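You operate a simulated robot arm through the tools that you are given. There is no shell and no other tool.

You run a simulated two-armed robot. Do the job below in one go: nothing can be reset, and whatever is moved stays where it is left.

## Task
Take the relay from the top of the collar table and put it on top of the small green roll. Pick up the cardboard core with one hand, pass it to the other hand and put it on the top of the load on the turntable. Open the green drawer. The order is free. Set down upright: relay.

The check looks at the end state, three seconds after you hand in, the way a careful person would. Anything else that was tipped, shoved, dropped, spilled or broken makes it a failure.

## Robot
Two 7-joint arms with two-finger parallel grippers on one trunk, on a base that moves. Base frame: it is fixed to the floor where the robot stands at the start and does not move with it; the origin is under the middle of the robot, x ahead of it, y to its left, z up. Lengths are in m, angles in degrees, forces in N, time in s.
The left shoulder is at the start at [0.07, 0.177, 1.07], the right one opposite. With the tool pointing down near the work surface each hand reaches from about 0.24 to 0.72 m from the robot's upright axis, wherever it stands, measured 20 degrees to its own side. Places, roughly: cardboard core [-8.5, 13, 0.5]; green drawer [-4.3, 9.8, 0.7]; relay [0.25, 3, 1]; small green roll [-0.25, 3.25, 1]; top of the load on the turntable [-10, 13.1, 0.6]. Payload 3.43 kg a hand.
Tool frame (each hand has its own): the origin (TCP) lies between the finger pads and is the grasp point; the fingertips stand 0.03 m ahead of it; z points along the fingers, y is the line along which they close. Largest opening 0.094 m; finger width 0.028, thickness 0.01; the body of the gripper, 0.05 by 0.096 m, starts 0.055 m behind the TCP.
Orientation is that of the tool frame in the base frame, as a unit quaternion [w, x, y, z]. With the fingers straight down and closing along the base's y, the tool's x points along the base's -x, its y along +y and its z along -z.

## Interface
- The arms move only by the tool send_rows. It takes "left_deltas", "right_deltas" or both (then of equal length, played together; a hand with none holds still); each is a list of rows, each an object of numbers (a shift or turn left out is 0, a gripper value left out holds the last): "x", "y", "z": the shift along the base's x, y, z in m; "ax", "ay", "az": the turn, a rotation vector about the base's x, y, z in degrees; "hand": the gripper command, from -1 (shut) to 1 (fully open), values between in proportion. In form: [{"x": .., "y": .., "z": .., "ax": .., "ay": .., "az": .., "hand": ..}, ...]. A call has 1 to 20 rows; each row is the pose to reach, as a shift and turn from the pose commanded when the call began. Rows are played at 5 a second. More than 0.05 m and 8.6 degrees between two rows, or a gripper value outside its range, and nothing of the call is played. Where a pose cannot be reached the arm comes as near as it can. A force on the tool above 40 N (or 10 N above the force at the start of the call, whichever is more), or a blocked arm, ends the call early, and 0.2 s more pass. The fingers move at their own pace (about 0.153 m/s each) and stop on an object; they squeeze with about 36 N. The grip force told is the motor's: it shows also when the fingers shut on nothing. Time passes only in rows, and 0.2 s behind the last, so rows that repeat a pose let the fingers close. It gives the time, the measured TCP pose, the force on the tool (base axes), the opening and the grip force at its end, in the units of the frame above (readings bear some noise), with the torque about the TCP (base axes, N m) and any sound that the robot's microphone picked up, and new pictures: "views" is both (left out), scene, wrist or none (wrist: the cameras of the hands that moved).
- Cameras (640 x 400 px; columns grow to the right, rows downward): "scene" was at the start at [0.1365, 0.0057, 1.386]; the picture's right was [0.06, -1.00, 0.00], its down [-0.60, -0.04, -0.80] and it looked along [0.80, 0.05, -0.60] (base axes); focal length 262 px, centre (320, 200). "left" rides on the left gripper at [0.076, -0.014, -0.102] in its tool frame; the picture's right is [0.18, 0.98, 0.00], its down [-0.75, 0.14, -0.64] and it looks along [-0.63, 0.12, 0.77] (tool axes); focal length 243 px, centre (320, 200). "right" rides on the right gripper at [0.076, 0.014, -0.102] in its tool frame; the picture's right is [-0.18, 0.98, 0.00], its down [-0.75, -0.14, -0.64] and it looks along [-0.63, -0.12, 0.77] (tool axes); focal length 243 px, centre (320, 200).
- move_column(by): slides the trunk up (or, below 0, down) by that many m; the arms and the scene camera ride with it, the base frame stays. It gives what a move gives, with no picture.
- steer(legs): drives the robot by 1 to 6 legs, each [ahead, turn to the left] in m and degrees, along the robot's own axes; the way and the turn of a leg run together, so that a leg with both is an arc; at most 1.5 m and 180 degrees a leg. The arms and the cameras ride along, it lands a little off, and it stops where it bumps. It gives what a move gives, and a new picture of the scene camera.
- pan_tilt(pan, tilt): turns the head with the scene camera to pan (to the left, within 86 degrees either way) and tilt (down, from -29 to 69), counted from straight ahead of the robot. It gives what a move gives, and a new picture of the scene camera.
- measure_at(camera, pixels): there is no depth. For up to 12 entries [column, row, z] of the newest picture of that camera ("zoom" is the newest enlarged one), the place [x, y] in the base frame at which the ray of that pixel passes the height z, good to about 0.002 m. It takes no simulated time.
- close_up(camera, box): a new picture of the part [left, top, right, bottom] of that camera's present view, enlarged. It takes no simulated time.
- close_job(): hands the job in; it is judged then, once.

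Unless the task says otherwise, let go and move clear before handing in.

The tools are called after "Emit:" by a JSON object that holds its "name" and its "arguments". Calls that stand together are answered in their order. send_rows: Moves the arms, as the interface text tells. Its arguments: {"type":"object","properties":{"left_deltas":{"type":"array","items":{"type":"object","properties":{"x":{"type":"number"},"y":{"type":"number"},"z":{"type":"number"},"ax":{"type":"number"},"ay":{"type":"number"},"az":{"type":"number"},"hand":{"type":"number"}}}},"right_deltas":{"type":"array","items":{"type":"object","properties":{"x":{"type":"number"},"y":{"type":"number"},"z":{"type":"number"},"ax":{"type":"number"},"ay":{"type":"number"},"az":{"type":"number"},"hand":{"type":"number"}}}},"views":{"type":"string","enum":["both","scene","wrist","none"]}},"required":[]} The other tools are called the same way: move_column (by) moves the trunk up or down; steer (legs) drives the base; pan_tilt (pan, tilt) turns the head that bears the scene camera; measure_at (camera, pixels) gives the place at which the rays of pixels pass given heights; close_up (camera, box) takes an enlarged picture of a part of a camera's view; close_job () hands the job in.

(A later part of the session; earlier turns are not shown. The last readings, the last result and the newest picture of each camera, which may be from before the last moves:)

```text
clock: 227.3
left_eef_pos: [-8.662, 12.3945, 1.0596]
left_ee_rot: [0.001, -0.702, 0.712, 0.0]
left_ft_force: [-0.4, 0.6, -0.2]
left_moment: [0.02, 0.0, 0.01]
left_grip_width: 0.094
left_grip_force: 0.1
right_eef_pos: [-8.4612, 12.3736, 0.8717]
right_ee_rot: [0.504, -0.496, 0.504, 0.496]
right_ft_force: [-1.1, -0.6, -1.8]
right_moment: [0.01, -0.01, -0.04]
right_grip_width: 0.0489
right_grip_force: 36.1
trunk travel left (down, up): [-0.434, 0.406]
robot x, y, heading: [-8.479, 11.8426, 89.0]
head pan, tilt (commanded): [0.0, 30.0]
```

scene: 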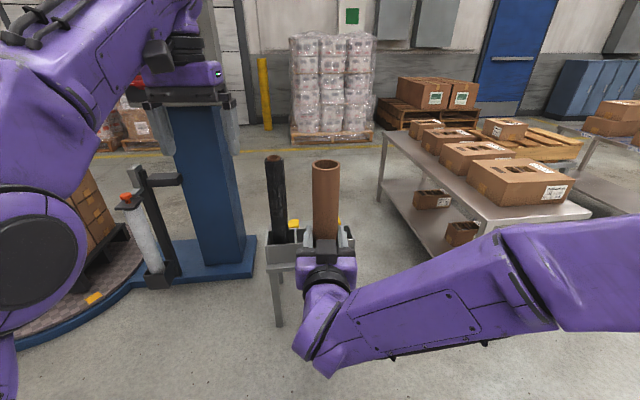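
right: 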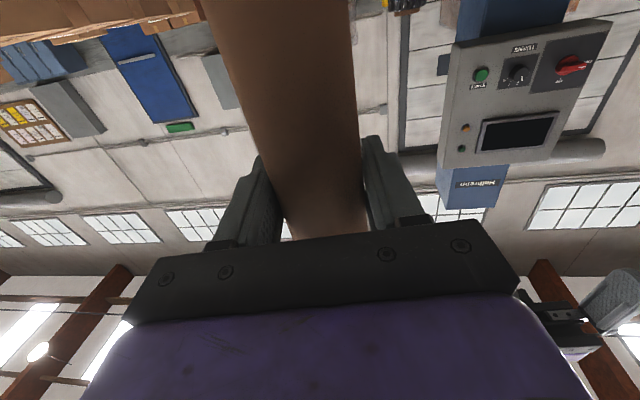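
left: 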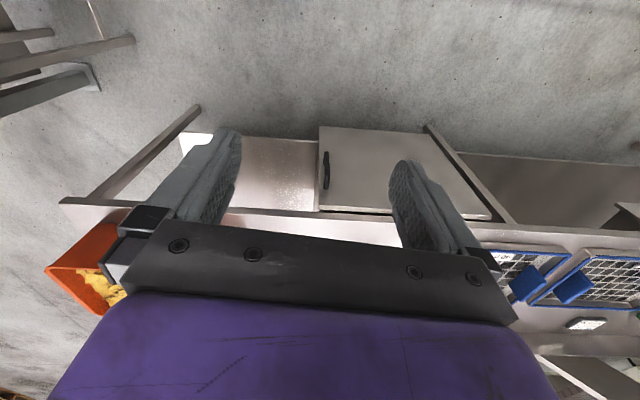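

The tube is now held vertically in front of me, top at (326,165). I'll lower the right hand 8 cm so the left hand can comfortably come over the tube's top.

Emit:
{"name": "send_rows", "arguments": {"right_deltas": [{"z": -0.03}, {"z": -0.06}, {"z": -0.08}, {"z": -0.08}], "views": "scene"}}

```text
clock: 228.3
left_eef_pos: [-8.6622, 12.3929, 1.0604]
left_ee_rot: [0.002, -0.702, 0.712, 0.001]
left_ft_force: [-0.7, -1.1, -1.3]
left_moment: [0.0, -0.03, 0.01]
left_grip_width: 0.0941
left_grip_force: 0.0
right_eef_pos: [-8.4598, 12.3723, 0.7922]
right_ee_rot: [0.504, -0.496, 0.504, 0.496]
right_ft_force: [0.3, 0.8, -0.8]
right_moment: [-0.03, 0.02, -0.02]
right_grip_width: 0.0489
right_grip_force: 36.2
trunk travel left (down, up): [-0.434, 0.406]
robot x, y, heading: [-8.4776, 11.8377, 89.1]
head pan, tilt (commanded): [0.0, 30.0]
```

scene: 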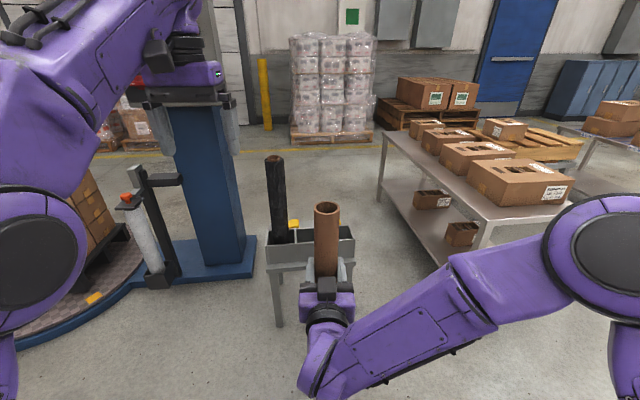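

Reached z = 0.792. I'll measure the tube's top ring at (327,208).

Emit:
{"name": "close_up", "arguments": {"camera": "scene", "box": [290, 185, 370, 245]}}

Emit:
{"name": "measure_at", "arguments": {"camera": "zoom", "pixels": [[320, 200, 0.94]]}}

Emit:
{"name": "close_up", "arguments": {"camera": "left", "box": [0, 0, 640, 400]}}

```text
6.67 times, centred on (330, 215) of scene
```

zoom: 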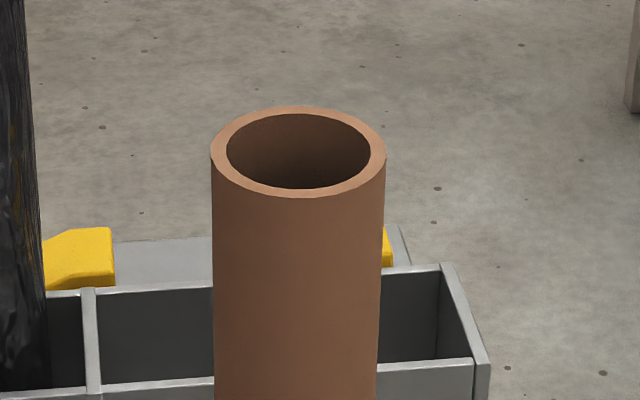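

```text
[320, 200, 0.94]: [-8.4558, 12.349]
```

```text
1.00 times, centred on (320, 200) of left (not enlarged: the box is as wide or as high as the picture)
```

zoom: 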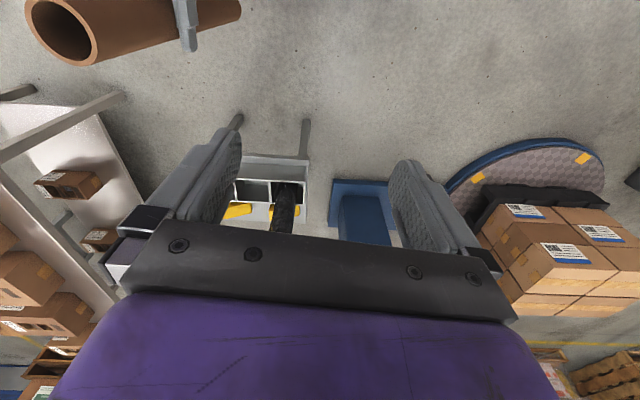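

The left wrist camera sees the tube's top at upper left and, conveniently, the loaded turntable at right. I'll measure the tube's top ring centre.

Emit:
{"name": "measure_at", "arguments": {"camera": "scene", "pixels": [[326.7, 207.8, 0.94], [326.7, 207.8, 0.93], [313.7, 208, 0.94], [340, 208, 0.94], [326.7, 214.5, 0.94], [326.7, 201, 0.94]]}}

Emit:
{"name": "measure_at", "arguments": {"camera": "left", "pixels": [[64, 30, 0.94], [482, 222, 0.6], [618, 207, 0.6], [482, 222, 0.65], [555, 203, 0.6], [550, 280, 0.6], [640, 240, 0.6], [578, 140, 0.08], [450, 190, 0.08], [360, 245, 0.0], [390, 180, 0.0], [335, 180, 0.0]]}}

```text
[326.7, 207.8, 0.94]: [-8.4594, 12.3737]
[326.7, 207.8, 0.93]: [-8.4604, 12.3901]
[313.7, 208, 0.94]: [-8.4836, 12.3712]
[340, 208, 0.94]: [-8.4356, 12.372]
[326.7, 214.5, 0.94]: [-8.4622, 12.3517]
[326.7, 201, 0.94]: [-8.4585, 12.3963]
```

```text
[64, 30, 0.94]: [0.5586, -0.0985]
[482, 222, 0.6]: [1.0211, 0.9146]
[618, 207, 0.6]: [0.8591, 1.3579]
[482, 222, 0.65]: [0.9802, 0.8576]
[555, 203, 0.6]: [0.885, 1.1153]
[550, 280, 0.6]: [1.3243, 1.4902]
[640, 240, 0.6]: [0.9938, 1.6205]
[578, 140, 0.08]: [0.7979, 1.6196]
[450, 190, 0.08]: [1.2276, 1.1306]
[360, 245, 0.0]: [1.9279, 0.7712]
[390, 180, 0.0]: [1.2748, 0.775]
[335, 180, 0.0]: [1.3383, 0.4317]
```

The left figures referred to an old picture; I'll repeat them on the newest enlarged picture (which is the left view).

Emit:
{"name": "measure_at", "arguments": {"camera": "zoom", "pixels": [[64, 30, 0.94], [482, 222, 0.6], [505, 203, 0.6], [618, 207, 0.6], [482, 222, 0.65], [555, 203, 0.6], [550, 280, 0.6], [640, 240, 0.6], [578, 140, 0.08], [450, 190, 0.08], [335, 180, 0.05], [390, 180, 0.05]]}}

```text
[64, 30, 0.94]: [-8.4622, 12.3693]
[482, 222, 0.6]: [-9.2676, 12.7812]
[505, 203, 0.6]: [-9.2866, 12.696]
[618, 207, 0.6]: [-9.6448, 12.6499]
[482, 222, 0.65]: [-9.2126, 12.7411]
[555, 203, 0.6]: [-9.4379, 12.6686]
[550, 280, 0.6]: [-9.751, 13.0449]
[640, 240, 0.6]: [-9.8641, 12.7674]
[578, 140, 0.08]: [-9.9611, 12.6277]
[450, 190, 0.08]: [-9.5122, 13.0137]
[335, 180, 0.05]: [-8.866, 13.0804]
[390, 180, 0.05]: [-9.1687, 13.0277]
```

Both cameras agree: tube top at (-8.460, 12.372, 0.94). I'll bring the left hand over it with the fingers open.

Emit:
{"name": "send_rows", "arguments": {"left_deltas": [{"x": 0.03, "y": -0.003, "z": -0.01, "hand": 1}, {"x": 0.065, "y": -0.007, "z": -0.02, "hand": 1}, {"x": 0.1, "y": -0.011, "z": -0.03, "hand": 1}, {"x": 0.135, "y": -0.014, "z": -0.035, "hand": 1}, {"x": 0.17, "y": -0.018, "z": -0.035, "hand": 1}, {"x": 0.202, "y": -0.021, "z": -0.035, "hand": 1}, {"x": 0.202, "y": -0.021, "z": -0.035, "hand": 1}], "views": "both"}}

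```text
clock: 229.9
left_eef_pos: [-8.4855, 12.3692, 1.026]
left_ee_rot: [0.003, -0.705, 0.709, 0.0]
left_ft_force: [0.4, 0.1, 0.4]
left_moment: [-0.02, 0.01, 0.03]
left_grip_width: 0.0939
left_grip_force: 0.1
left hand out of reach, approached as far as the arm can: row 5, 6, 7
right_eef_pos: [-8.4604, 12.3721, 0.792]
right_ee_rot: [0.504, -0.496, 0.504, 0.496]
right_ft_force: [-0.3, -0.8, -2.1]
right_moment: [-0.02, 0.0, 0.0]
right_grip_width: 0.0487
right_grip_force: 36.1
trunk travel left (down, up): [-0.434, 0.406]
robot x, y, heading: [-8.4768, 11.8406, 89.2]
head pan, tilt (commanded): [0.0, 30.0]
```

scene: 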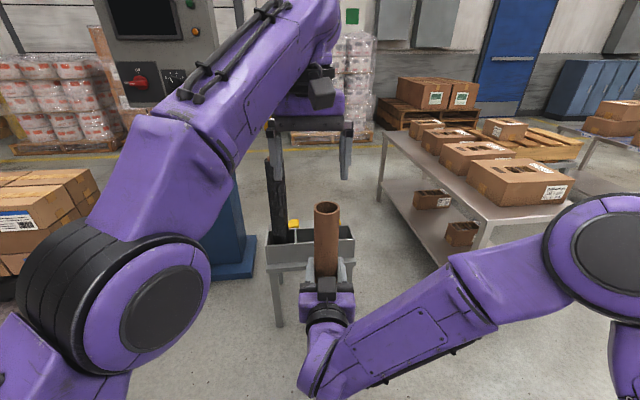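
left: 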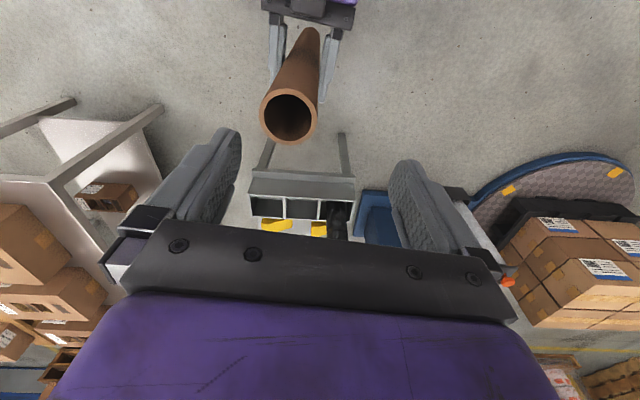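

The left hand stopped at x = -8.4855 at its reach limit, with its open fingers just above the tube. I'll shift the right hand with the tube 2.5 cm to the left to meet it.

Emit:
{"name": "send_rows", "arguments": {"right_deltas": [{"x": -0.012, "y": -0.002}, {"x": -0.025, "y": -0.003}, {"x": -0.025, "y": -0.003}], "views": "scene"}}

Emit:
{"name": "close_up", "arguments": {"camera": "left", "box": [160, 0, 480, 200]}}

```text
clock: 230.7
left_eef_pos: [-8.485, 12.3708, 1.0249]
left_ee_rot: [0.003, -0.704, 0.711, -0.001]
left_ft_force: [-0.1, 0.4, -0.1]
left_moment: [0.03, -0.04, 0.01]
left_grip_width: 0.094
left_grip_force: 0.1
right_eef_pos: [-8.4856, 12.3684, 0.7941]
right_ee_rot: [0.503, -0.496, 0.504, 0.497]
right_ft_force: [0.3, -0.2, -1.2]
right_moment: [0.03, 0.01, 0.04]
right_grip_width: 0.0487
right_grip_force: 36.9
trunk travel left (down, up): [-0.434, 0.406]
robot x, y, heading: [-8.4833, 11.8424, 88.9]
head pan, tilt (commanded): [0.0, 30.0]
```

scene: 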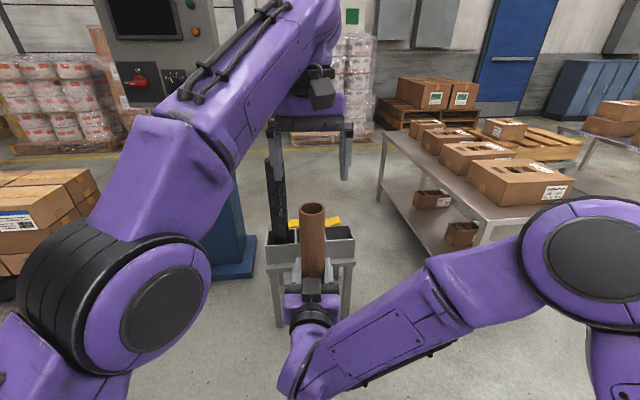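

```text
2.00 times, centred on (320, 100) of left
```

zoom: 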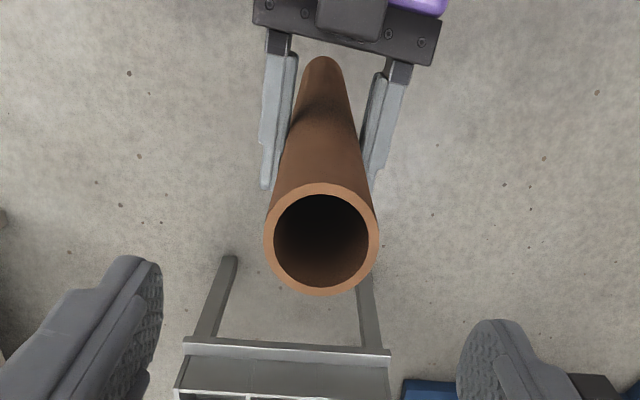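

The tube's ring is at (320,120) in the left view, aligned sideways and about 4 mm nearer to me than the hand's axis. I'll descend 3 cm with that correction and check that the hand stays aligned.

Emit:
{"name": "send_rows", "arguments": {"left_deltas": [{"y": -0.003, "z": -0.015}, {"y": -0.003, "z": -0.03}, {"y": -0.003, "z": -0.03}], "views": "wrist"}}

```text
clock: 231.5
left_eef_pos: [-8.4858, 12.3685, 0.9945]
left_ee_rot: [0.005, -0.704, 0.71, -0.002]
left_ft_force: [0.2, -0.3, 0.5]
left_moment: [0.02, -0.02, 0.01]
left_grip_width: 0.0941
left_grip_force: 0.0
right_eef_pos: [-8.4856, 12.3681, 0.7922]
right_ee_rot: [0.504, -0.496, 0.504, 0.495]
right_ft_force: [1.0, -0.5, -1.4]
right_moment: [0.02, 0.0, -0.01]
right_grip_width: 0.0491
right_grip_force: 36.1
trunk travel left (down, up): [-0.434, 0.406]
robot x, y, heading: [-8.4793, 11.8399, 89.2]
head pan, tilt (commanded): [0.0, 30.0]
```

left: 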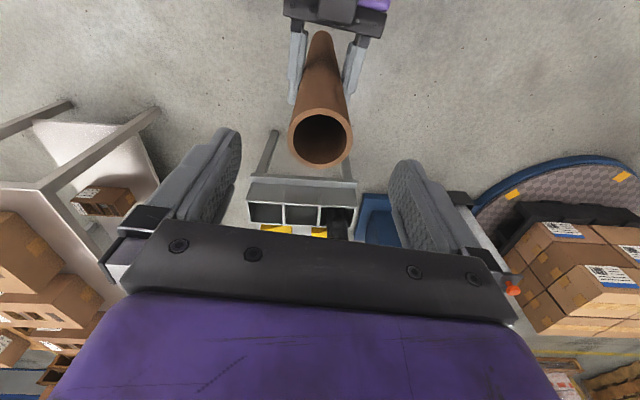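

Still aligned (ring at (321,137)). I'll descend the remaining 8 cm so that the fingers straddle the top 5 cm of the tube.

Emit:
{"name": "send_rows", "arguments": {"left_deltas": [{"y": -0.003, "z": -0.025}, {"y": -0.003, "z": -0.05}, {"y": -0.003, "z": -0.07}, {"y": -0.003, "z": -0.08}, {"y": -0.003, "z": -0.08}], "views": "both"}}

```text
clock: 232.7
left_eef_pos: [-8.4833, 12.3624, 0.9117]
left_ee_rot: [0.002, -0.703, 0.712, 0.001]
left_ft_force: [0.7, 0.3, -0.3]
left_moment: [0.03, -0.01, -0.01]
left_grip_width: 0.0942
left_grip_force: 0.0
right_eef_pos: [-8.4852, 12.3681, 0.7936]
right_ee_rot: [0.504, -0.496, 0.503, 0.496]
right_ft_force: [0.2, 0.1, -0.7]
right_moment: [-0.01, 0.03, 0.04]
right_grip_width: 0.0485
right_grip_force: 36.0
trunk travel left (down, up): [-0.434, 0.406]
robot x, y, heading: [-8.4784, 11.8415, 89.2]
head pan, tilt (commanded): [0.0, 30.0]
```

scene: 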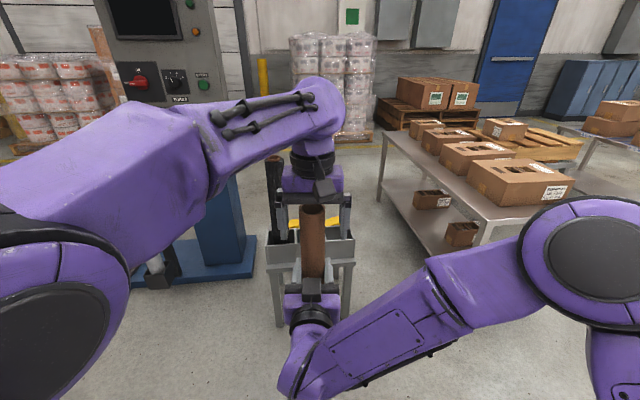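
left: 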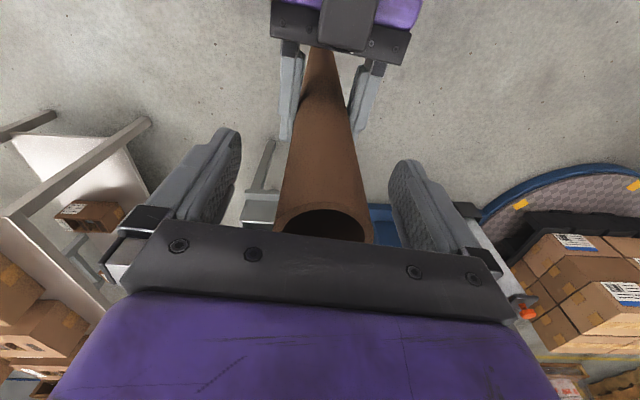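

The tube's top is between the left fingers. I'll close the left hand on it while the right still holds.

Emit:
{"name": "send_rows", "arguments": {"left_deltas": [{"hand": -0.2}, {"hand": -1}, {"hand": -1}, {"hand": -1}], "views": "none"}}

```text
clock: 233.7
left_eef_pos: [-8.483, 12.3625, 0.9118]
left_ee_rot: [0.001, -0.703, 0.711, 0.002]
left_ft_force: [-12.0, 0.2, -0.4]
left_moment: [0.07, 0.73, 0.26]
left_grip_width: 0.0479
left_grip_force: 35.9
right_eef_pos: [-8.4847, 12.3694, 0.7933]
right_ee_rot: [0.504, -0.495, 0.505, 0.495]
right_ft_force: [11.6, -0.7, -0.6]
right_moment: [-0.02, 0.72, -0.19]
right_grip_width: 0.0488
right_grip_force: 35.8
trunk travel left (down, up): [-0.434, 0.406]
robot x, y, heading: [-8.4801, 11.8407, 89.1]
head pan, tilt (commanded): [0.0, 30.0]
```

Both hands hold the tube with a slight 12 N side strain. I'll ease the left hand 2 mm in -x, then open the right hand.

Emit:
{"name": "send_rows", "arguments": {"left_deltas": [{"x": -0.002}, {"x": -0.002}, {"x": -0.002}], "right_deltas": [{"hand": -1}, {"hand": -1}, {"hand": -1}], "views": "none"}}

Emit:
{"name": "send_rows", "arguments": {"right_deltas": [{"hand": 0.2}, {"hand": 0.6}, {"hand": 1}, {"hand": 1}], "views": "both"}}

```text
clock: 234.5
left_eef_pos: [-8.4833, 12.3626, 0.9124]
left_ee_rot: [0.001, -0.703, 0.711, 0.0]
left_ft_force: [-4.3, -8.9, 5.0]
left_moment: [-0.43, 0.45, 0.07]
left_grip_width: 0.048
left_grip_force: 36.0
right_eef_pos: [-8.4861, 12.3695, 0.7934]
right_ee_rot: [0.503, -0.496, 0.504, 0.496]
right_ft_force: [4.4, 7.3, -7.0]
right_moment: [-0.54, 0.05, -0.03]
right_grip_width: 0.0488
right_grip_force: 35.8
trunk travel left (down, up): [-0.434, 0.406]
robot x, y, heading: [-8.4784, 11.8421, 89.0]
head pan, tilt (commanded): [0.0, 30.0]
```

```text
clock: 235.5
left_eef_pos: [-8.4858, 12.3626, 0.911]
left_ee_rot: [0.002, -0.703, 0.711, 0.001]
left_ft_force: [0.0, -0.9, -0.3]
left_moment: [-0.01, 0.01, 0.0]
left_grip_width: 0.0482
left_grip_force: 35.8
right_eef_pos: [-8.4864, 12.3684, 0.7927]
right_ee_rot: [0.504, -0.496, 0.504, 0.496]
right_ft_force: [-0.7, 0.4, 0.5]
right_moment: [0.02, -0.02, -0.01]
right_grip_width: 0.0939
right_grip_force: 0.1
trunk travel left (down, up): [-0.434, 0.406]
robot x, y, heading: [-8.4818, 11.8441, 89.2]
head pan, tilt (commanded): [0.0, 30.0]
```

scene: 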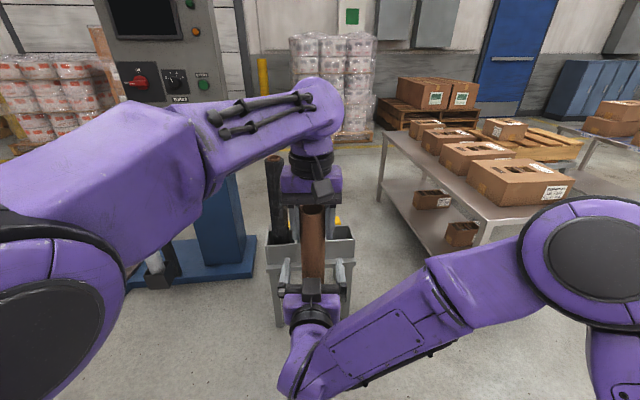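
right: 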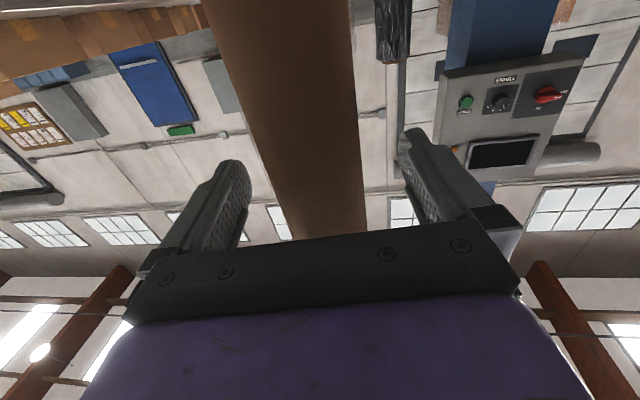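

The left hand alone now holds the tube and the right fingers are fully open around it. I'll draw the right hand straight back 9 cm and then move it aside to the right.

Emit:
{"name": "send_rows", "arguments": {"right_deltas": [{"y": -0.03}, {"y": -0.06}, {"y": -0.09}, {"y": -0.09}], "views": "both"}}

```text
clock: 236.5
left_eef_pos: [-8.4847, 12.3634, 0.9123]
left_ee_rot: [0.002, -0.703, 0.711, 0.0]
left_ft_force: [0.0, 0.0, 0.5]
left_moment: [0.01, 0.01, 0.02]
left_grip_width: 0.0481
left_grip_force: 35.6
right_eef_pos: [-8.4871, 12.2796, 0.7909]
right_ee_rot: [0.504, -0.496, 0.504, 0.496]
right_ft_force: [-0.6, 1.0, -0.3]
right_moment: [0.0, -0.02, 0.04]
right_grip_width: 0.0941
right_grip_force: 0.1
trunk travel left (down, up): [-0.434, 0.406]
robot x, y, heading: [-8.4763, 11.8453, 89.1]
head pan, tilt (commanded): [0.0, 30.0]
```

scene: 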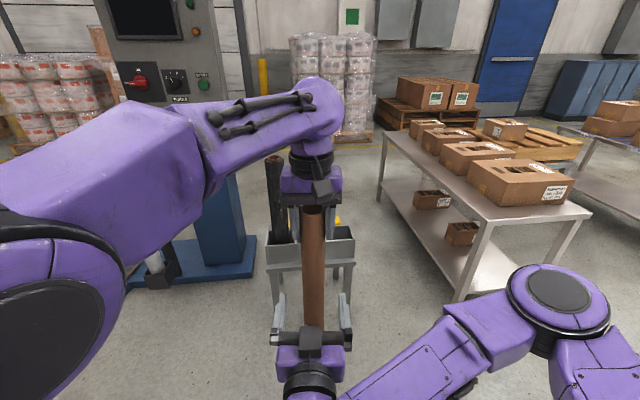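
right: 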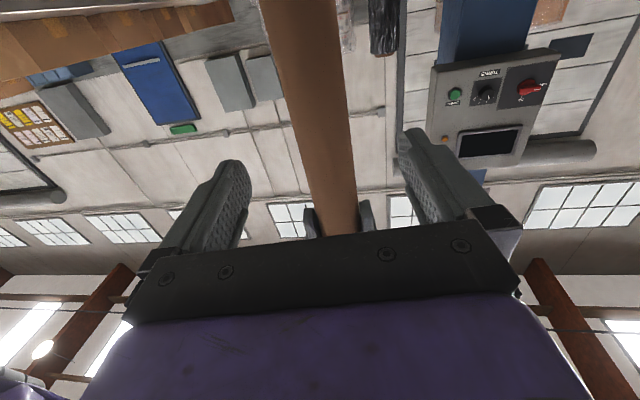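

The right fingertips are about 3 cm clear behind the tube. I'll move the right hand aside to the right by 0.24 m.

Emit:
{"name": "send_rows", "arguments": {"right_deltas": [{"x": 0.035}, {"x": 0.07}, {"x": 0.105}, {"x": 0.14}, {"x": 0.175}, {"x": 0.21}, {"x": 0.24}, {"x": 0.24}], "views": "scene"}}

```text
clock: 238.3
left_eef_pos: [-8.4858, 12.3627, 0.91]
left_ee_rot: [0.002, -0.703, 0.711, 0.001]
left_ft_force: [0.7, 0.0, -0.1]
left_moment: [0.0, -0.01, 0.03]
left_grip_width: 0.0482
left_grip_force: 35.8
right_eef_pos: [-8.2571, 12.3362, 0.7648]
right_ee_rot: [0.504, -0.496, 0.504, 0.496]
right_ft_force: [0.1, -0.6, -0.1]
right_moment: [-0.02, 0.02, -0.02]
right_grip_width: 0.094
right_grip_force: 0.0
right hand out of reach, approached as far as the arm can: row 3, 4, 5, 6, 7, 8
trunk travel left (down, up): [-0.434, 0.406]
robot x, y, heading: [-8.4797, 11.8474, 89.0]
head pan, tilt (commanded): [0.0, 30.0]
```

scene: 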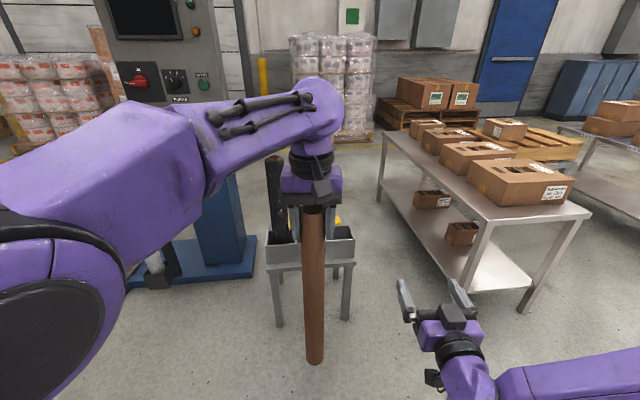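

The left hand holds the tube vertically and the right hand is well clear. I'll raise the trunk 0.25 m for travel and turn left to look toward the turntable.

Emit:
{"name": "move_column", "arguments": {"by": 0.25}}

Emit:
{"name": "steer", "arguments": {"legs": [[0, 60]]}}

Emit:
{"name": "pan_tilt", "arguments": {"pan": -30, "tilt": 30}}

```text
clock: 240.9
left_eef_pos: [-8.4846, 12.3629, 1.1602]
left_ee_rot: [0.002, -0.703, 0.712, 0.0]
left_ft_force: [-0.2, -0.3, -1.5]
left_moment: [0.0, 0.02, -0.01]
left_grip_width: 0.048
left_grip_force: 35.7
right_eef_pos: [-8.2571, 12.3354, 1.0135]
right_ee_rot: [0.504, -0.496, 0.505, 0.496]
right_ft_force: [0.7, 0.6, 0.4]
right_moment: [0.0, 0.03, 0.0]
right_grip_width: 0.0938
right_grip_force: 0.1
trunk travel left (down, up): [-0.684, 0.156]
robot x, y, heading: [-8.4781, 11.8428, 89.2]
head pan, tilt (commanded): [0.0, 30.0]
```

```text
clock: 244.0
left_eef_pos: [-8.9359, 12.0937, 1.1611]
left_ee_rot: [-0.001, 0.966, -0.258, -0.002]
left_ft_force: [-0.1, 0.5, -1.3]
left_moment: [0.02, -0.04, 0.01]
left_grip_width: 0.0481
left_grip_force: 36.6
right_eef_pos: [-8.7999, 12.278, 1.015]
right_ee_rot: [-0.185, 0.683, -0.184, -0.683]
right_ft_force: [-0.9, 0.9, -0.3]
right_moment: [-0.01, 0.02, 0.0]
right_grip_width: 0.0938
right_grip_force: 0.0
trunk travel left (down, up): [-0.684, 0.156]
robot x, y, heading: [-8.4779, 11.8434, 150.0]
head pan, tilt (commanded): [0.0, 30.0]
```

scene: 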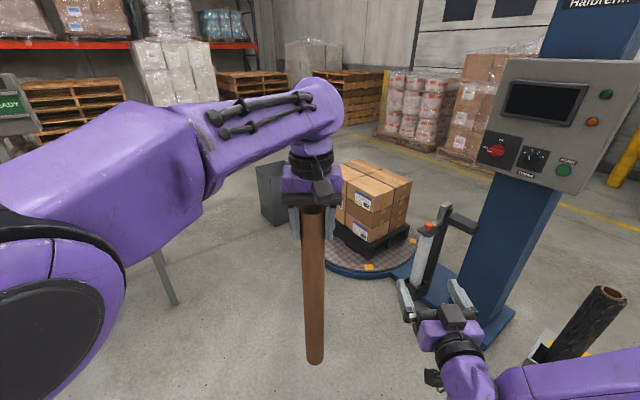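

```text
clock: 244.9
left_eef_pos: [-8.935, 12.0926, 1.161]
left_ee_rot: [-0.001, 0.966, -0.259, -0.002]
left_ft_force: [-0.5, -0.2, -1.5]
left_moment: [0.0, -0.03, 0.02]
left_grip_width: 0.0482
left_grip_force: 36.1
right_eef_pos: [-8.7992, 12.2773, 1.0135]
right_ee_rot: [-0.184, 0.683, -0.184, -0.683]
right_ft_force: [-0.4, -0.6, 0.4]
right_moment: [0.01, 0.0, 0.02]
right_grip_width: 0.0942
right_grip_force: 0.1
trunk travel left (down, up): [-0.684, 0.156]
robot x, y, heading: [-8.482, 11.8407, 149.6]
head pan, tilt (commanded): [-30.0, 30.0]
```

scene: 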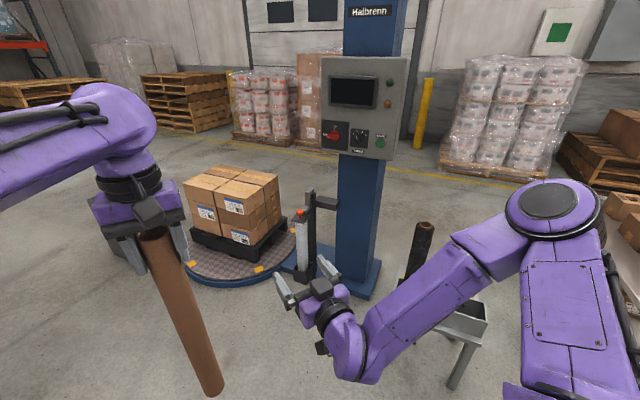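

A clear view of the load: eight cartons on a black pallet, top face around (232,185), with the film carriage to its right. I'll zoom in and measure.

Emit:
{"name": "close_up", "arguments": {"camera": "scene", "box": [170, 150, 330, 300]}}

Emit:
{"name": "measure_at", "arguments": {"camera": "scene", "pixels": [[183, 184, 0.6], [278, 177, 0.6], [222, 166, 0.6], [242, 205, 0.6], [183, 184, 0.65], [278, 177, 0.65], [222, 166, 0.65], [242, 205, 0.65], [230, 287, 0.05], [190, 263, 0.08], [296, 232, 0.08], [300, 280, 0.0]]}}

```text
2.67 times, centred on (250, 225) of scene
```

zoom: 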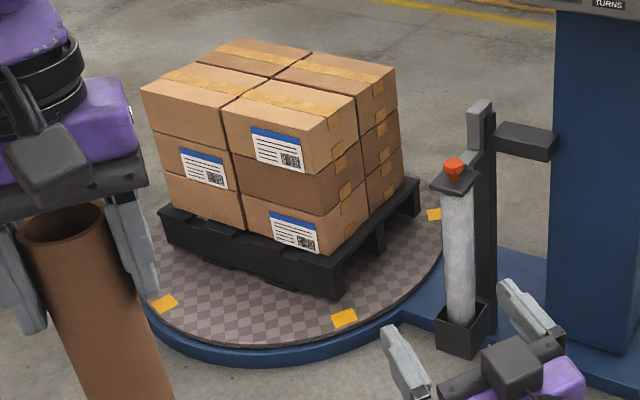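

```text
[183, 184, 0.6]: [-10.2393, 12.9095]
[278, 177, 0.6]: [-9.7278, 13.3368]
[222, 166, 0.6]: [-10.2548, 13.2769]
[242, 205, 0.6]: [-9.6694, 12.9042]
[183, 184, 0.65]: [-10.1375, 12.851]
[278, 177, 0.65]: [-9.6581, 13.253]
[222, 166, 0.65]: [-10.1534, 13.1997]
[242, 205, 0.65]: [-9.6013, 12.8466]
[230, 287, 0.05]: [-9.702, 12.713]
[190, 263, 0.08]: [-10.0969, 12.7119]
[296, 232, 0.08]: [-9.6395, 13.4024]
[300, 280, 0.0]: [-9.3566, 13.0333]
```

Emit:
{"name": "close_up", "arguments": {"camera": "scene", "box": [176, 155, 286, 225]}}

```text
5.71 times, centred on (231, 190) of scene
```

zoom: 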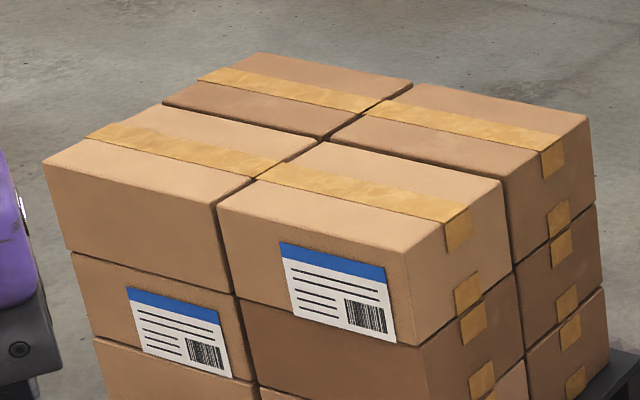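

Emit:
{"name": "measure_at", "arguments": {"camera": "zoom", "pixels": [[43, 165, 0.6], [260, 53, 0.6], [588, 115, 0.6], [402, 250, 0.6], [320, 140, 0.6], [43, 165, 0.55], [260, 53, 0.55], [588, 115, 0.55], [402, 250, 0.55], [320, 140, 0.55]]}}

```text
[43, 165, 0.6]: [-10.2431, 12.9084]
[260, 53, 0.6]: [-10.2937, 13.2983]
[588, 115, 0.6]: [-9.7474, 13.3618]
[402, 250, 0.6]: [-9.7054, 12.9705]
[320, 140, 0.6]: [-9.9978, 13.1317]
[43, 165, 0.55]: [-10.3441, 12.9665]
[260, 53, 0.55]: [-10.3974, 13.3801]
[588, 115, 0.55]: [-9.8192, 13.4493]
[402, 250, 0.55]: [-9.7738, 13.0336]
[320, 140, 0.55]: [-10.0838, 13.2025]
```

The load top is about 0.54 x 0.39 m, centre (-10.0, 13.13), z ≈ 0.6, on a disk of about 0.48 m radius; I can reach its front-right carton best from the south-east, clear of the film carriage. I'll drive 0.85 m toward (-9.44, 12.54) and look again.

Emit:
{"name": "steer", "arguments": {"legs": [[0, -6], [0.85, 0]]}}

Emit:
{"name": "pan_tilt", "arguments": {"pan": -10, "tilt": 40}}

```text
clock: 250.0
left_eef_pos: [-9.5809, 12.6484, 1.16]
left_ee_rot: [-0.001, 0.949, -0.316, -0.001]
left_ft_force: [-0.2, -0.2, -1.0]
left_moment: [-0.02, -0.02, 0.01]
left_grip_width: 0.0479
left_grip_force: 35.8
right_eef_pos: [-9.4239, 12.8168, 1.0146]
right_ee_rot: [0.225, -0.67, 0.225, 0.67]
right_ft_force: [0.0, -0.2, 0.0]
right_moment: [0.0, -0.02, 0.0]
right_grip_width: 0.094
right_grip_force: 0.0
trunk travel left (down, up): [-0.684, 0.156]
robot x, y, heading: [-9.1578, 12.3487, 143.1]
head pan, tilt (commanded): [-30.0, 30.0]
```

scene: 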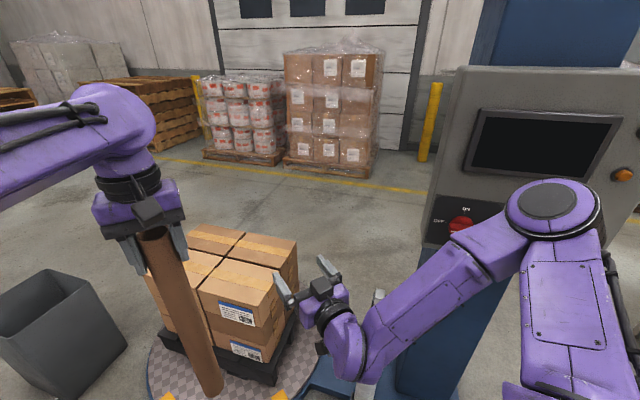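

```text
clock: 250.8
left_eef_pos: [-9.5809, 12.6493, 1.1606]
left_ee_rot: [-0.001, 0.949, -0.315, -0.002]
left_ft_force: [-0.3, -0.4, -0.9]
left_moment: [0.02, 0.01, -0.01]
left_grip_width: 0.0481
left_grip_force: 36.8
right_eef_pos: [-9.4231, 12.8163, 1.0143]
right_ee_rot: [0.224, -0.67, 0.225, 0.671]
right_ft_force: [0.0, -0.7, 0.4]
right_moment: [0.01, -0.01, 0.01]
right_grip_width: 0.0942
right_grip_force: 0.1
trunk travel left (down, up): [-0.684, 0.156]
robot x, y, heading: [-9.1585, 12.3474, 142.8]
head pan, tilt (commanded): [-10.0, 40.0]
```

scene: 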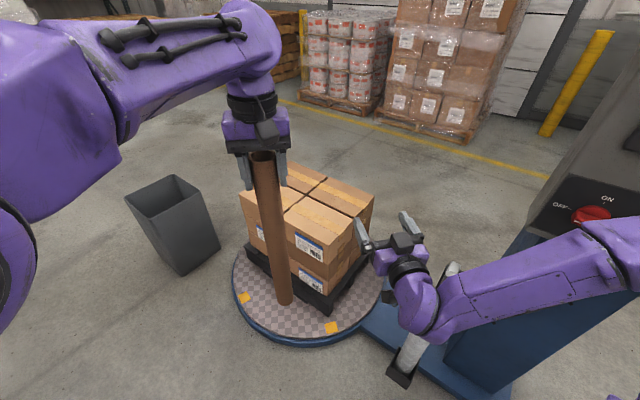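

The load is close ahead, but my right elbow is uncomfortably near the wrapper's control box (red switch at (590,215)). I'll back off and come in from the south instead, where both arms have room.

Emit:
{"name": "steer", "arguments": {"legs": [[-0.35, 0]]}}

Emit:
{"name": "steer", "arguments": {"legs": [[0, 28]]}}

```text
clock: 253.1
left_eef_pos: [-9.2946, 12.4355, 1.1616]
left_ee_rot: [-0.001, 0.948, -0.319, -0.002]
left_ft_force: [1.2, 0.1, -1.6]
left_moment: [0.01, -0.04, 0.05]
left_grip_width: 0.0482
left_grip_force: 35.7
right_eef_pos: [-9.1364, 12.6022, 1.0133]
right_ee_rot: [0.227, -0.67, 0.227, 0.67]
right_ft_force: [0.6, -0.5, 0.3]
right_moment: [0.02, 0.0, 0.02]
right_grip_width: 0.094
right_grip_force: 0.0
trunk travel left (down, up): [-0.684, 0.156]
robot x, y, heading: [-8.8736, 12.1298, 142.7]
head pan, tilt (commanded): [-10.0, 40.0]
```

scene: 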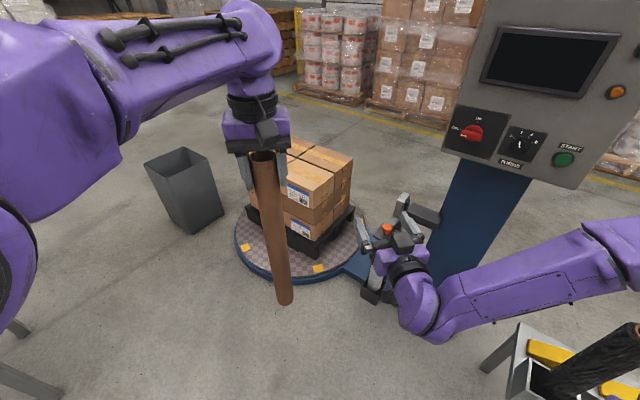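

```text
clock: 254.9
left_eef_pos: [-9.3872, 12.2041, 1.1618]
left_ee_rot: [0.0, 0.997, -0.081, -0.001]
left_ft_force: [-1.1, 0.4, -0.7]
left_moment: [0.02, -0.02, -0.01]
left_grip_width: 0.048
left_grip_force: 36.2
right_eef_pos: [-9.3254, 12.4246, 1.014]
right_ee_rot: [0.058, -0.704, 0.06, 0.705]
right_ft_force: [-0.3, -0.5, 0.1]
right_moment: [-0.02, 0.06, -0.02]
right_grip_width: 0.0944
right_grip_force: 0.1
trunk travel left (down, up): [-0.684, 0.156]
robot x, y, heading: [-8.872, 12.127, 170.3]
head pan, tilt (commanded): [-10.0, 40.0]
```

scene: 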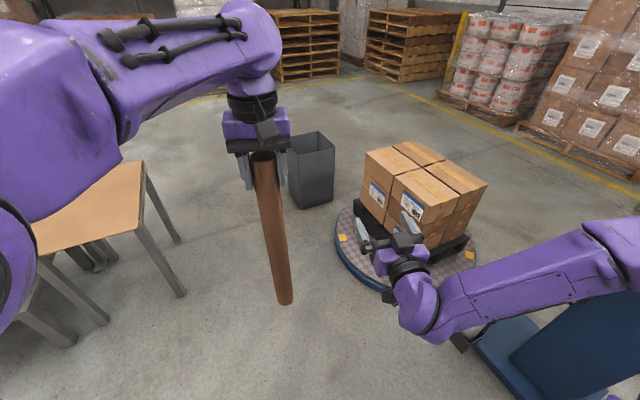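

I'm now facing west at (-8.87, 12.13). I'll measure the small desk at left, the bin and the disk edge before driving on.

Emit:
{"name": "measure_at", "arguments": {"camera": "scene", "pixels": [[182, 297, 0], [106, 324, 0], [178, 242, 0], [75, 346, 0], [300, 207, 0], [334, 188, 0], [336, 245, 0.05], [360, 285, 0.03], [392, 292, 0.03], [143, 231, 0.75], [140, 162, 0.75]]}}

Emit:
{"name": "close_up", "arguments": {"camera": "scene", "box": [330, 130, 500, 300]}}

```text
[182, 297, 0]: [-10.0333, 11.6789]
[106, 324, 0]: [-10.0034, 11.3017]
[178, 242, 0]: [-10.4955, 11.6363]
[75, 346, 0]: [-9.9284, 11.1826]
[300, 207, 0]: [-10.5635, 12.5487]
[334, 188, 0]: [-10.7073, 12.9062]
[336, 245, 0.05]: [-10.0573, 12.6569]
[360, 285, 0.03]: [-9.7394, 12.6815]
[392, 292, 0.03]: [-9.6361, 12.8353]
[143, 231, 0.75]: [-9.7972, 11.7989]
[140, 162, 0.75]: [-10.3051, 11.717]
```

```text
2.35 times, centred on (415, 215) of scene
```

zoom: 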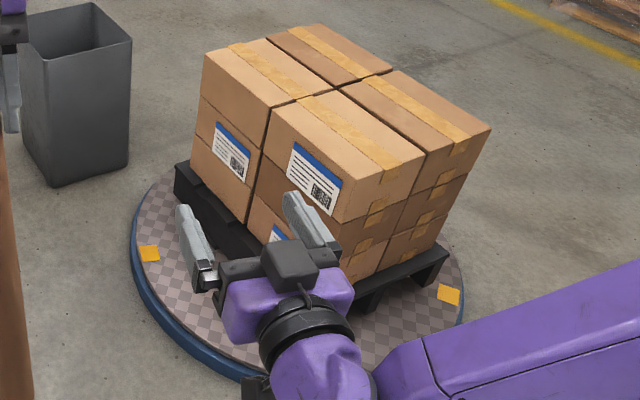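

The desk's legs are at (-10.03, 11.68), the bin near (-10.56, 12.55), and the disk's near edge around y ≈ 12.66. I'll drive to (-9.76, 12.25) and turn to heading 60, which puts the left shoulder forward toward the load.

Emit:
{"name": "steer", "arguments": {"legs": [[0, 2], [0.9, 0]]}}

Emit:
{"name": "steer", "arguments": {"legs": [[0, -60]]}}

```text
clock: 259.9
left_eef_pos: [-10.2639, 12.2842, 1.1614]
left_ee_rot: [-0.002, 0.998, -0.055, -0.002]
left_ft_force: [-0.1, 0.5, -0.9]
left_moment: [-0.01, -0.01, 0.02]
left_grip_width: 0.048
left_grip_force: 36.0
right_eef_pos: [-10.213, 12.5084, 1.0139]
right_ee_rot: [0.04, -0.706, 0.041, 0.706]
right_ft_force: [-1.9, 0.0, -0.1]
right_moment: [0.0, 0.01, -0.02]
right_grip_width: 0.0941
right_grip_force: 0.0
trunk travel left (down, up): [-0.684, 0.156]
robot x, y, heading: [-9.7498, 12.2367, 173.3]
head pan, tilt (commanded): [-10.0, 40.0]
```

scene: 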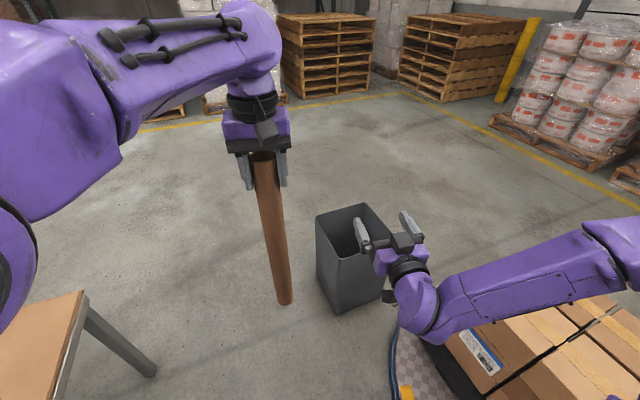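

```text
clock: 262.9
left_eef_pos: [-9.9711, 12.7066, 1.1611]
left_ee_rot: [-0.002, 0.842, -0.54, 0.0]
left_ft_force: [0.5, -0.7, -0.2]
left_moment: [0.0, -0.06, 0.0]
left_grip_width: 0.0481
left_grip_force: 35.7
right_eef_pos: [-9.7543, 12.7786, 1.0128]
right_ee_rot: [0.383, -0.594, 0.384, 0.594]
right_ft_force: [0.3, 0.1, 0.7]
right_moment: [0.03, 0.0, -0.04]
right_grip_width: 0.0937
right_grip_force: 0.0
trunk travel left (down, up): [-0.684, 0.156]
robot x, y, heading: [-9.746, 12.2358, 114.5]
head pan, tilt (commanded): [-10.0, 40.0]
```

scene: 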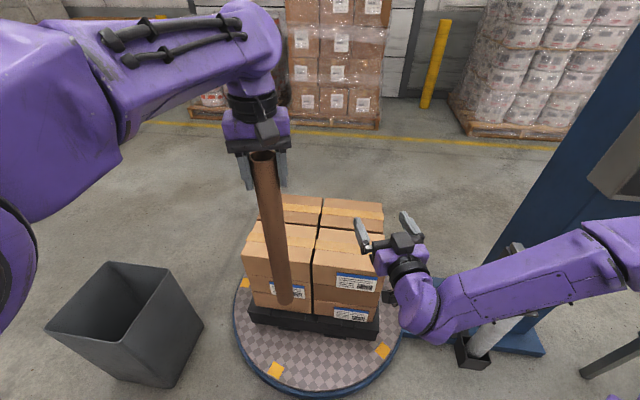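

All clear around; the film carriage is beyond my arms' sweep radius. I'll turn the remaining 54 degrees right to heading 60.

Emit:
{"name": "steer", "arguments": {"legs": [[0, -54]]}}

Emit:
{"name": "pan_tilt", "arguments": {"pan": 35, "tilt": 40}}

```text
clock: 265.7
left_eef_pos: [-9.5061, 12.7008, 1.161]
left_ee_rot: [0.002, -0.512, 0.859, 0.001]
left_ft_force: [-0.9, 0.6, -1.5]
left_moment: [0.0, 0.0, 0.01]
left_grip_width: 0.0477
left_grip_force: 35.4
right_eef_pos: [-9.3187, 12.5684, 1.0141]
right_ee_rot: [0.609, -0.36, 0.608, 0.36]
right_ft_force: [0.0, 0.2, -0.4]
right_moment: [0.01, 0.01, -0.01]
right_grip_width: 0.0941
right_grip_force: 0.1
trunk travel left (down, up): [-0.684, 0.156]
robot x, y, heading: [-9.744, 12.2352, 61.2]
head pan, tilt (commanded): [-10.0, 40.0]
```

scene: 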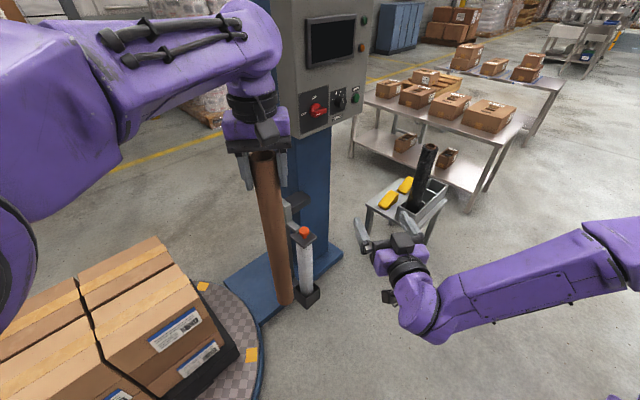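

```text
clock: 266.8
left_eef_pos: [-9.5065, 12.6995, 1.161]
left_ee_rot: [0.002, -0.511, 0.859, 0.0]
left_ft_force: [0.5, -0.3, -0.4]
left_moment: [-0.02, 0.03, 0.01]
left_grip_width: 0.0479
left_grip_force: 35.9
right_eef_pos: [-9.3182, 12.5681, 1.0139]
right_ee_rot: [0.608, -0.361, 0.608, 0.361]
right_ft_force: [0.5, -0.6, 0.2]
right_moment: [0.03, -0.04, 0.02]
right_grip_width: 0.0941
right_grip_force: 0.1
trunk travel left (down, up): [-0.684, 0.156]
robot x, y, heading: [-9.7459, 12.2371, 61.5]
head pan, tilt (commanded): [35.0, 40.0]
```

scene: 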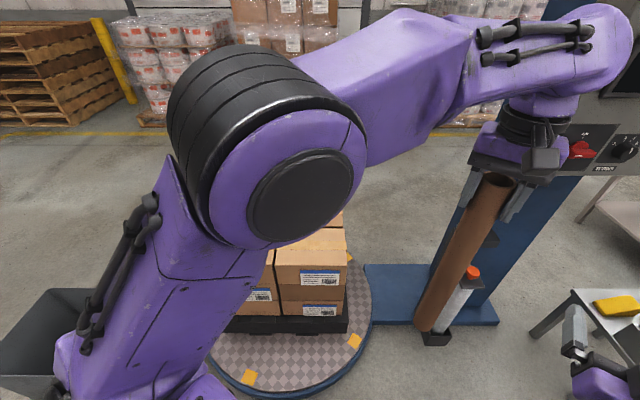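

The left hand with the tube is above the disk's south-east; I need to know how near my base can go to the disk. I'll look down to the left-front to see the disk edge relative to my base.

Emit:
{"name": "pan_tilt", "arguments": {"pan": 0, "tilt": 69}}

Emit:
{"name": "pan_tilt", "arguments": {"pan": -60, "tilt": 69}}

Emit:
{"name": "pan_tilt", "arguments": {"pan": 55, "tilt": 65}}

```text
clock: 267.8
left_eef_pos: [-9.5074, 12.7, 1.1617]
left_ee_rot: [0.001, -0.511, 0.859, 0.0]
left_ft_force: [0.1, 0.5, -1.2]
left_moment: [0.01, 0.01, -0.03]
left_grip_width: 0.048
left_grip_force: 36.4
right_eef_pos: [-9.3187, 12.5694, 1.0137]
right_ee_rot: [0.609, -0.359, 0.609, 0.359]
right_ft_force: [0.1, -0.2, 0.2]
right_moment: [-0.02, -0.02, 0.02]
right_grip_width: 0.0939
right_grip_force: 0.0
trunk travel left (down, up): [-0.684, 0.156]
robot x, y, heading: [-9.7476, 12.2369, 61.5]
head pan, tilt (commanded): [0.0, 68.8]
```

scene: 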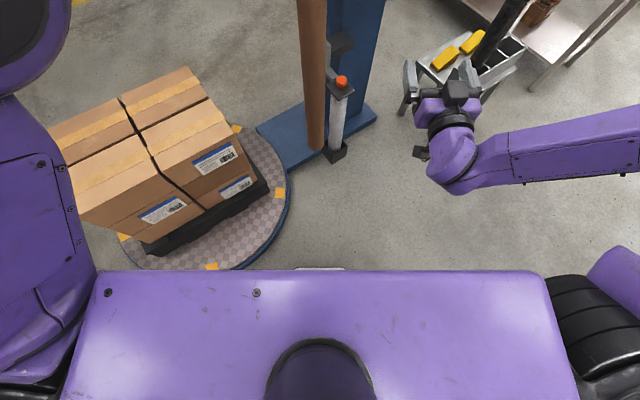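

```text
clock: 269.1
left_eef_pos: [-9.5074, 12.6991, 1.1615]
left_ee_rot: [0.003, -0.511, 0.86, 0.001]
left_ft_force: [-0.6, -0.1, -0.8]
left_moment: [-0.05, 0.03, 0.0]
left_grip_width: 0.0482
left_grip_force: 35.8
right_eef_pos: [-9.3184, 12.5696, 1.0147]
right_ee_rot: [0.609, -0.359, 0.609, 0.359]
right_ft_force: [-0.1, 0.2, -0.6]
right_moment: [0.03, 0.04, 0.04]
right_grip_width: 0.0941
right_grip_force: 0.0
trunk travel left (down, up): [-0.684, 0.156]
robot x, y, heading: [-9.7414, 12.2377, 61.3]
head pan, tilt (commanded): [-60.0, 68.8]
```

scene: 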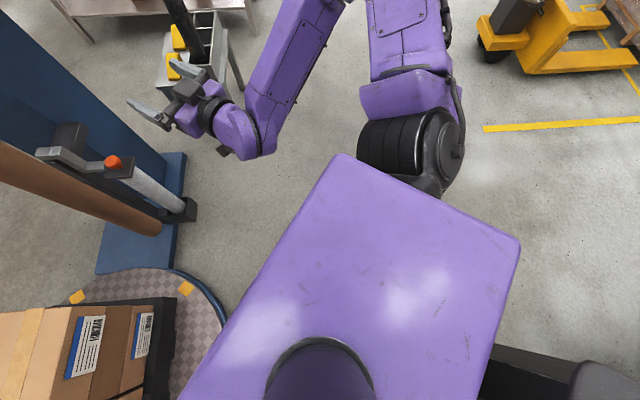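

```text
clock: 271.1
left_eef_pos: [-9.507, 12.6992, 1.1605]
left_ee_rot: [0.002, -0.512, 0.859, 0.001]
left_ft_force: [-0.6, -0.6, -0.6]
left_moment: [0.0, 0.0, -0.05]
left_grip_width: 0.0482
left_grip_force: 35.6
right_eef_pos: [-9.3177, 12.5688, 1.0137]
right_ee_rot: [0.609, -0.361, 0.608, 0.36]
right_ft_force: [-0.2, -0.1, 0.0]
right_moment: [-0.01, -0.03, -0.01]
right_grip_width: 0.0941
right_grip_force: 0.1
trunk travel left (down, up): [-0.684, 0.156]
robot x, y, heading: [-9.7427, 12.235, 61.4]
head pan, tilt (commanded): [55.0, 65.0]
```

scene: 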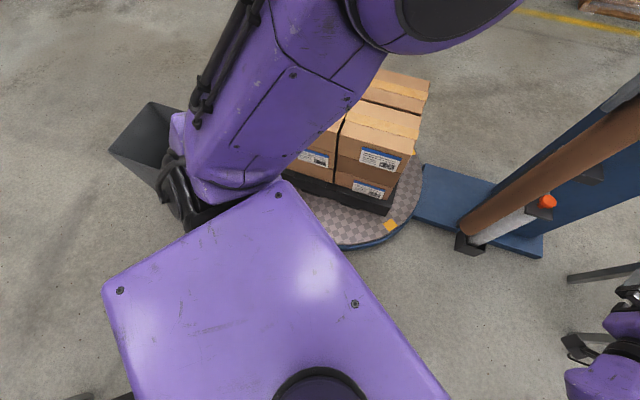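

From the rim seen earlier the base appears to be an octagon of about 0.27 m radius, so I have about 14 cm to the disk. Before moving forward I'll locate the film carriage precisely relative to the tube.

Emit:
{"name": "pan_tilt", "arguments": {"pan": 0, "tilt": 60}}

Emit:
{"name": "close_up", "arguments": {"camera": "scene", "box": [220, 0, 460, 150]}}

```text
clock: 272.3
left_eef_pos: [-9.5077, 12.7001, 1.1616]
left_ee_rot: [0.002, -0.512, 0.859, 0.0]
left_ft_force: [-0.3, -0.2, -1.3]
left_moment: [0.0, 0.0, 0.0]
left_grip_width: 0.0476
left_grip_force: 35.9
right_eef_pos: [-9.319, 12.5697, 1.0131]
right_ee_rot: [0.608, -0.362, 0.607, 0.361]
right_ft_force: [-0.2, -0.3, 0.4]
right_moment: [0.01, -0.03, 0.02]
right_grip_width: 0.0941
right_grip_force: 0.1
trunk travel left (down, up): [-0.684, 0.156]
robot x, y, heading: [-9.7469, 12.2379, 61.1]
head pan, tilt (commanded): [0.0, 60.0]
```

scene: 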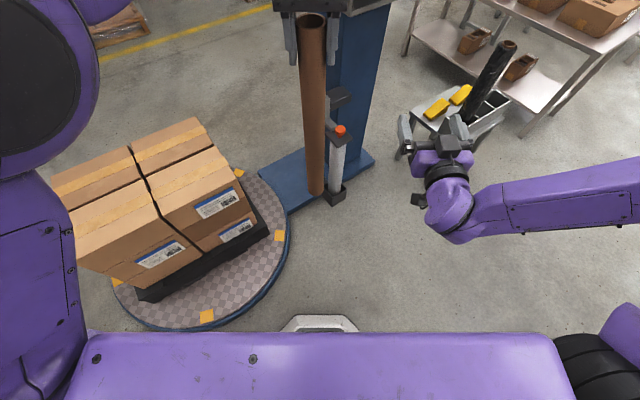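

```text
2.67 times, centred on (340, 75) of scene
```

zoom: 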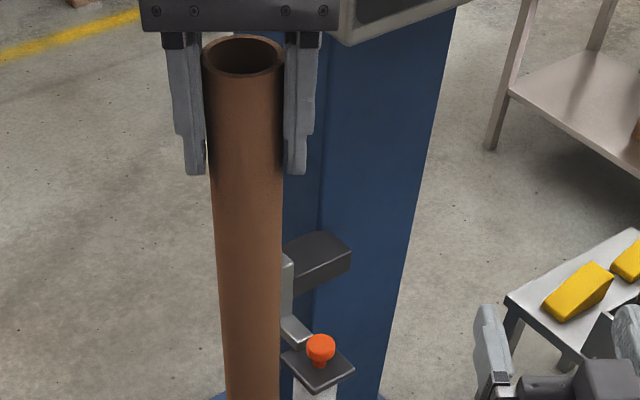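

Emit:
{"name": "measure_at", "arguments": {"camera": "scene", "pixels": [[336, 205, 0.1], [336, 205, 0.2], [341, 131, 0.6], [341, 131, 0.7], [341, 131, 0.8], [320, 316, 0.25], [320, 316, 0.1], [288, 212, 0.0], [290, 240, 0.05], [250, 305, 0.05], [200, 329, 0.05]]}}

```text
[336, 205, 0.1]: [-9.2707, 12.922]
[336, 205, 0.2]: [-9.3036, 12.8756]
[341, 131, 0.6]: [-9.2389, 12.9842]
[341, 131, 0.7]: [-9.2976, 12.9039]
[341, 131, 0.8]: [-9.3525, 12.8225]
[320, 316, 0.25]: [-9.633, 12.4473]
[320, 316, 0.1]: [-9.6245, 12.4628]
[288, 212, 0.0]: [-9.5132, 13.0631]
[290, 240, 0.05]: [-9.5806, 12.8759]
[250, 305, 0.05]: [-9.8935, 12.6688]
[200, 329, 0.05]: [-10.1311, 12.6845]
```

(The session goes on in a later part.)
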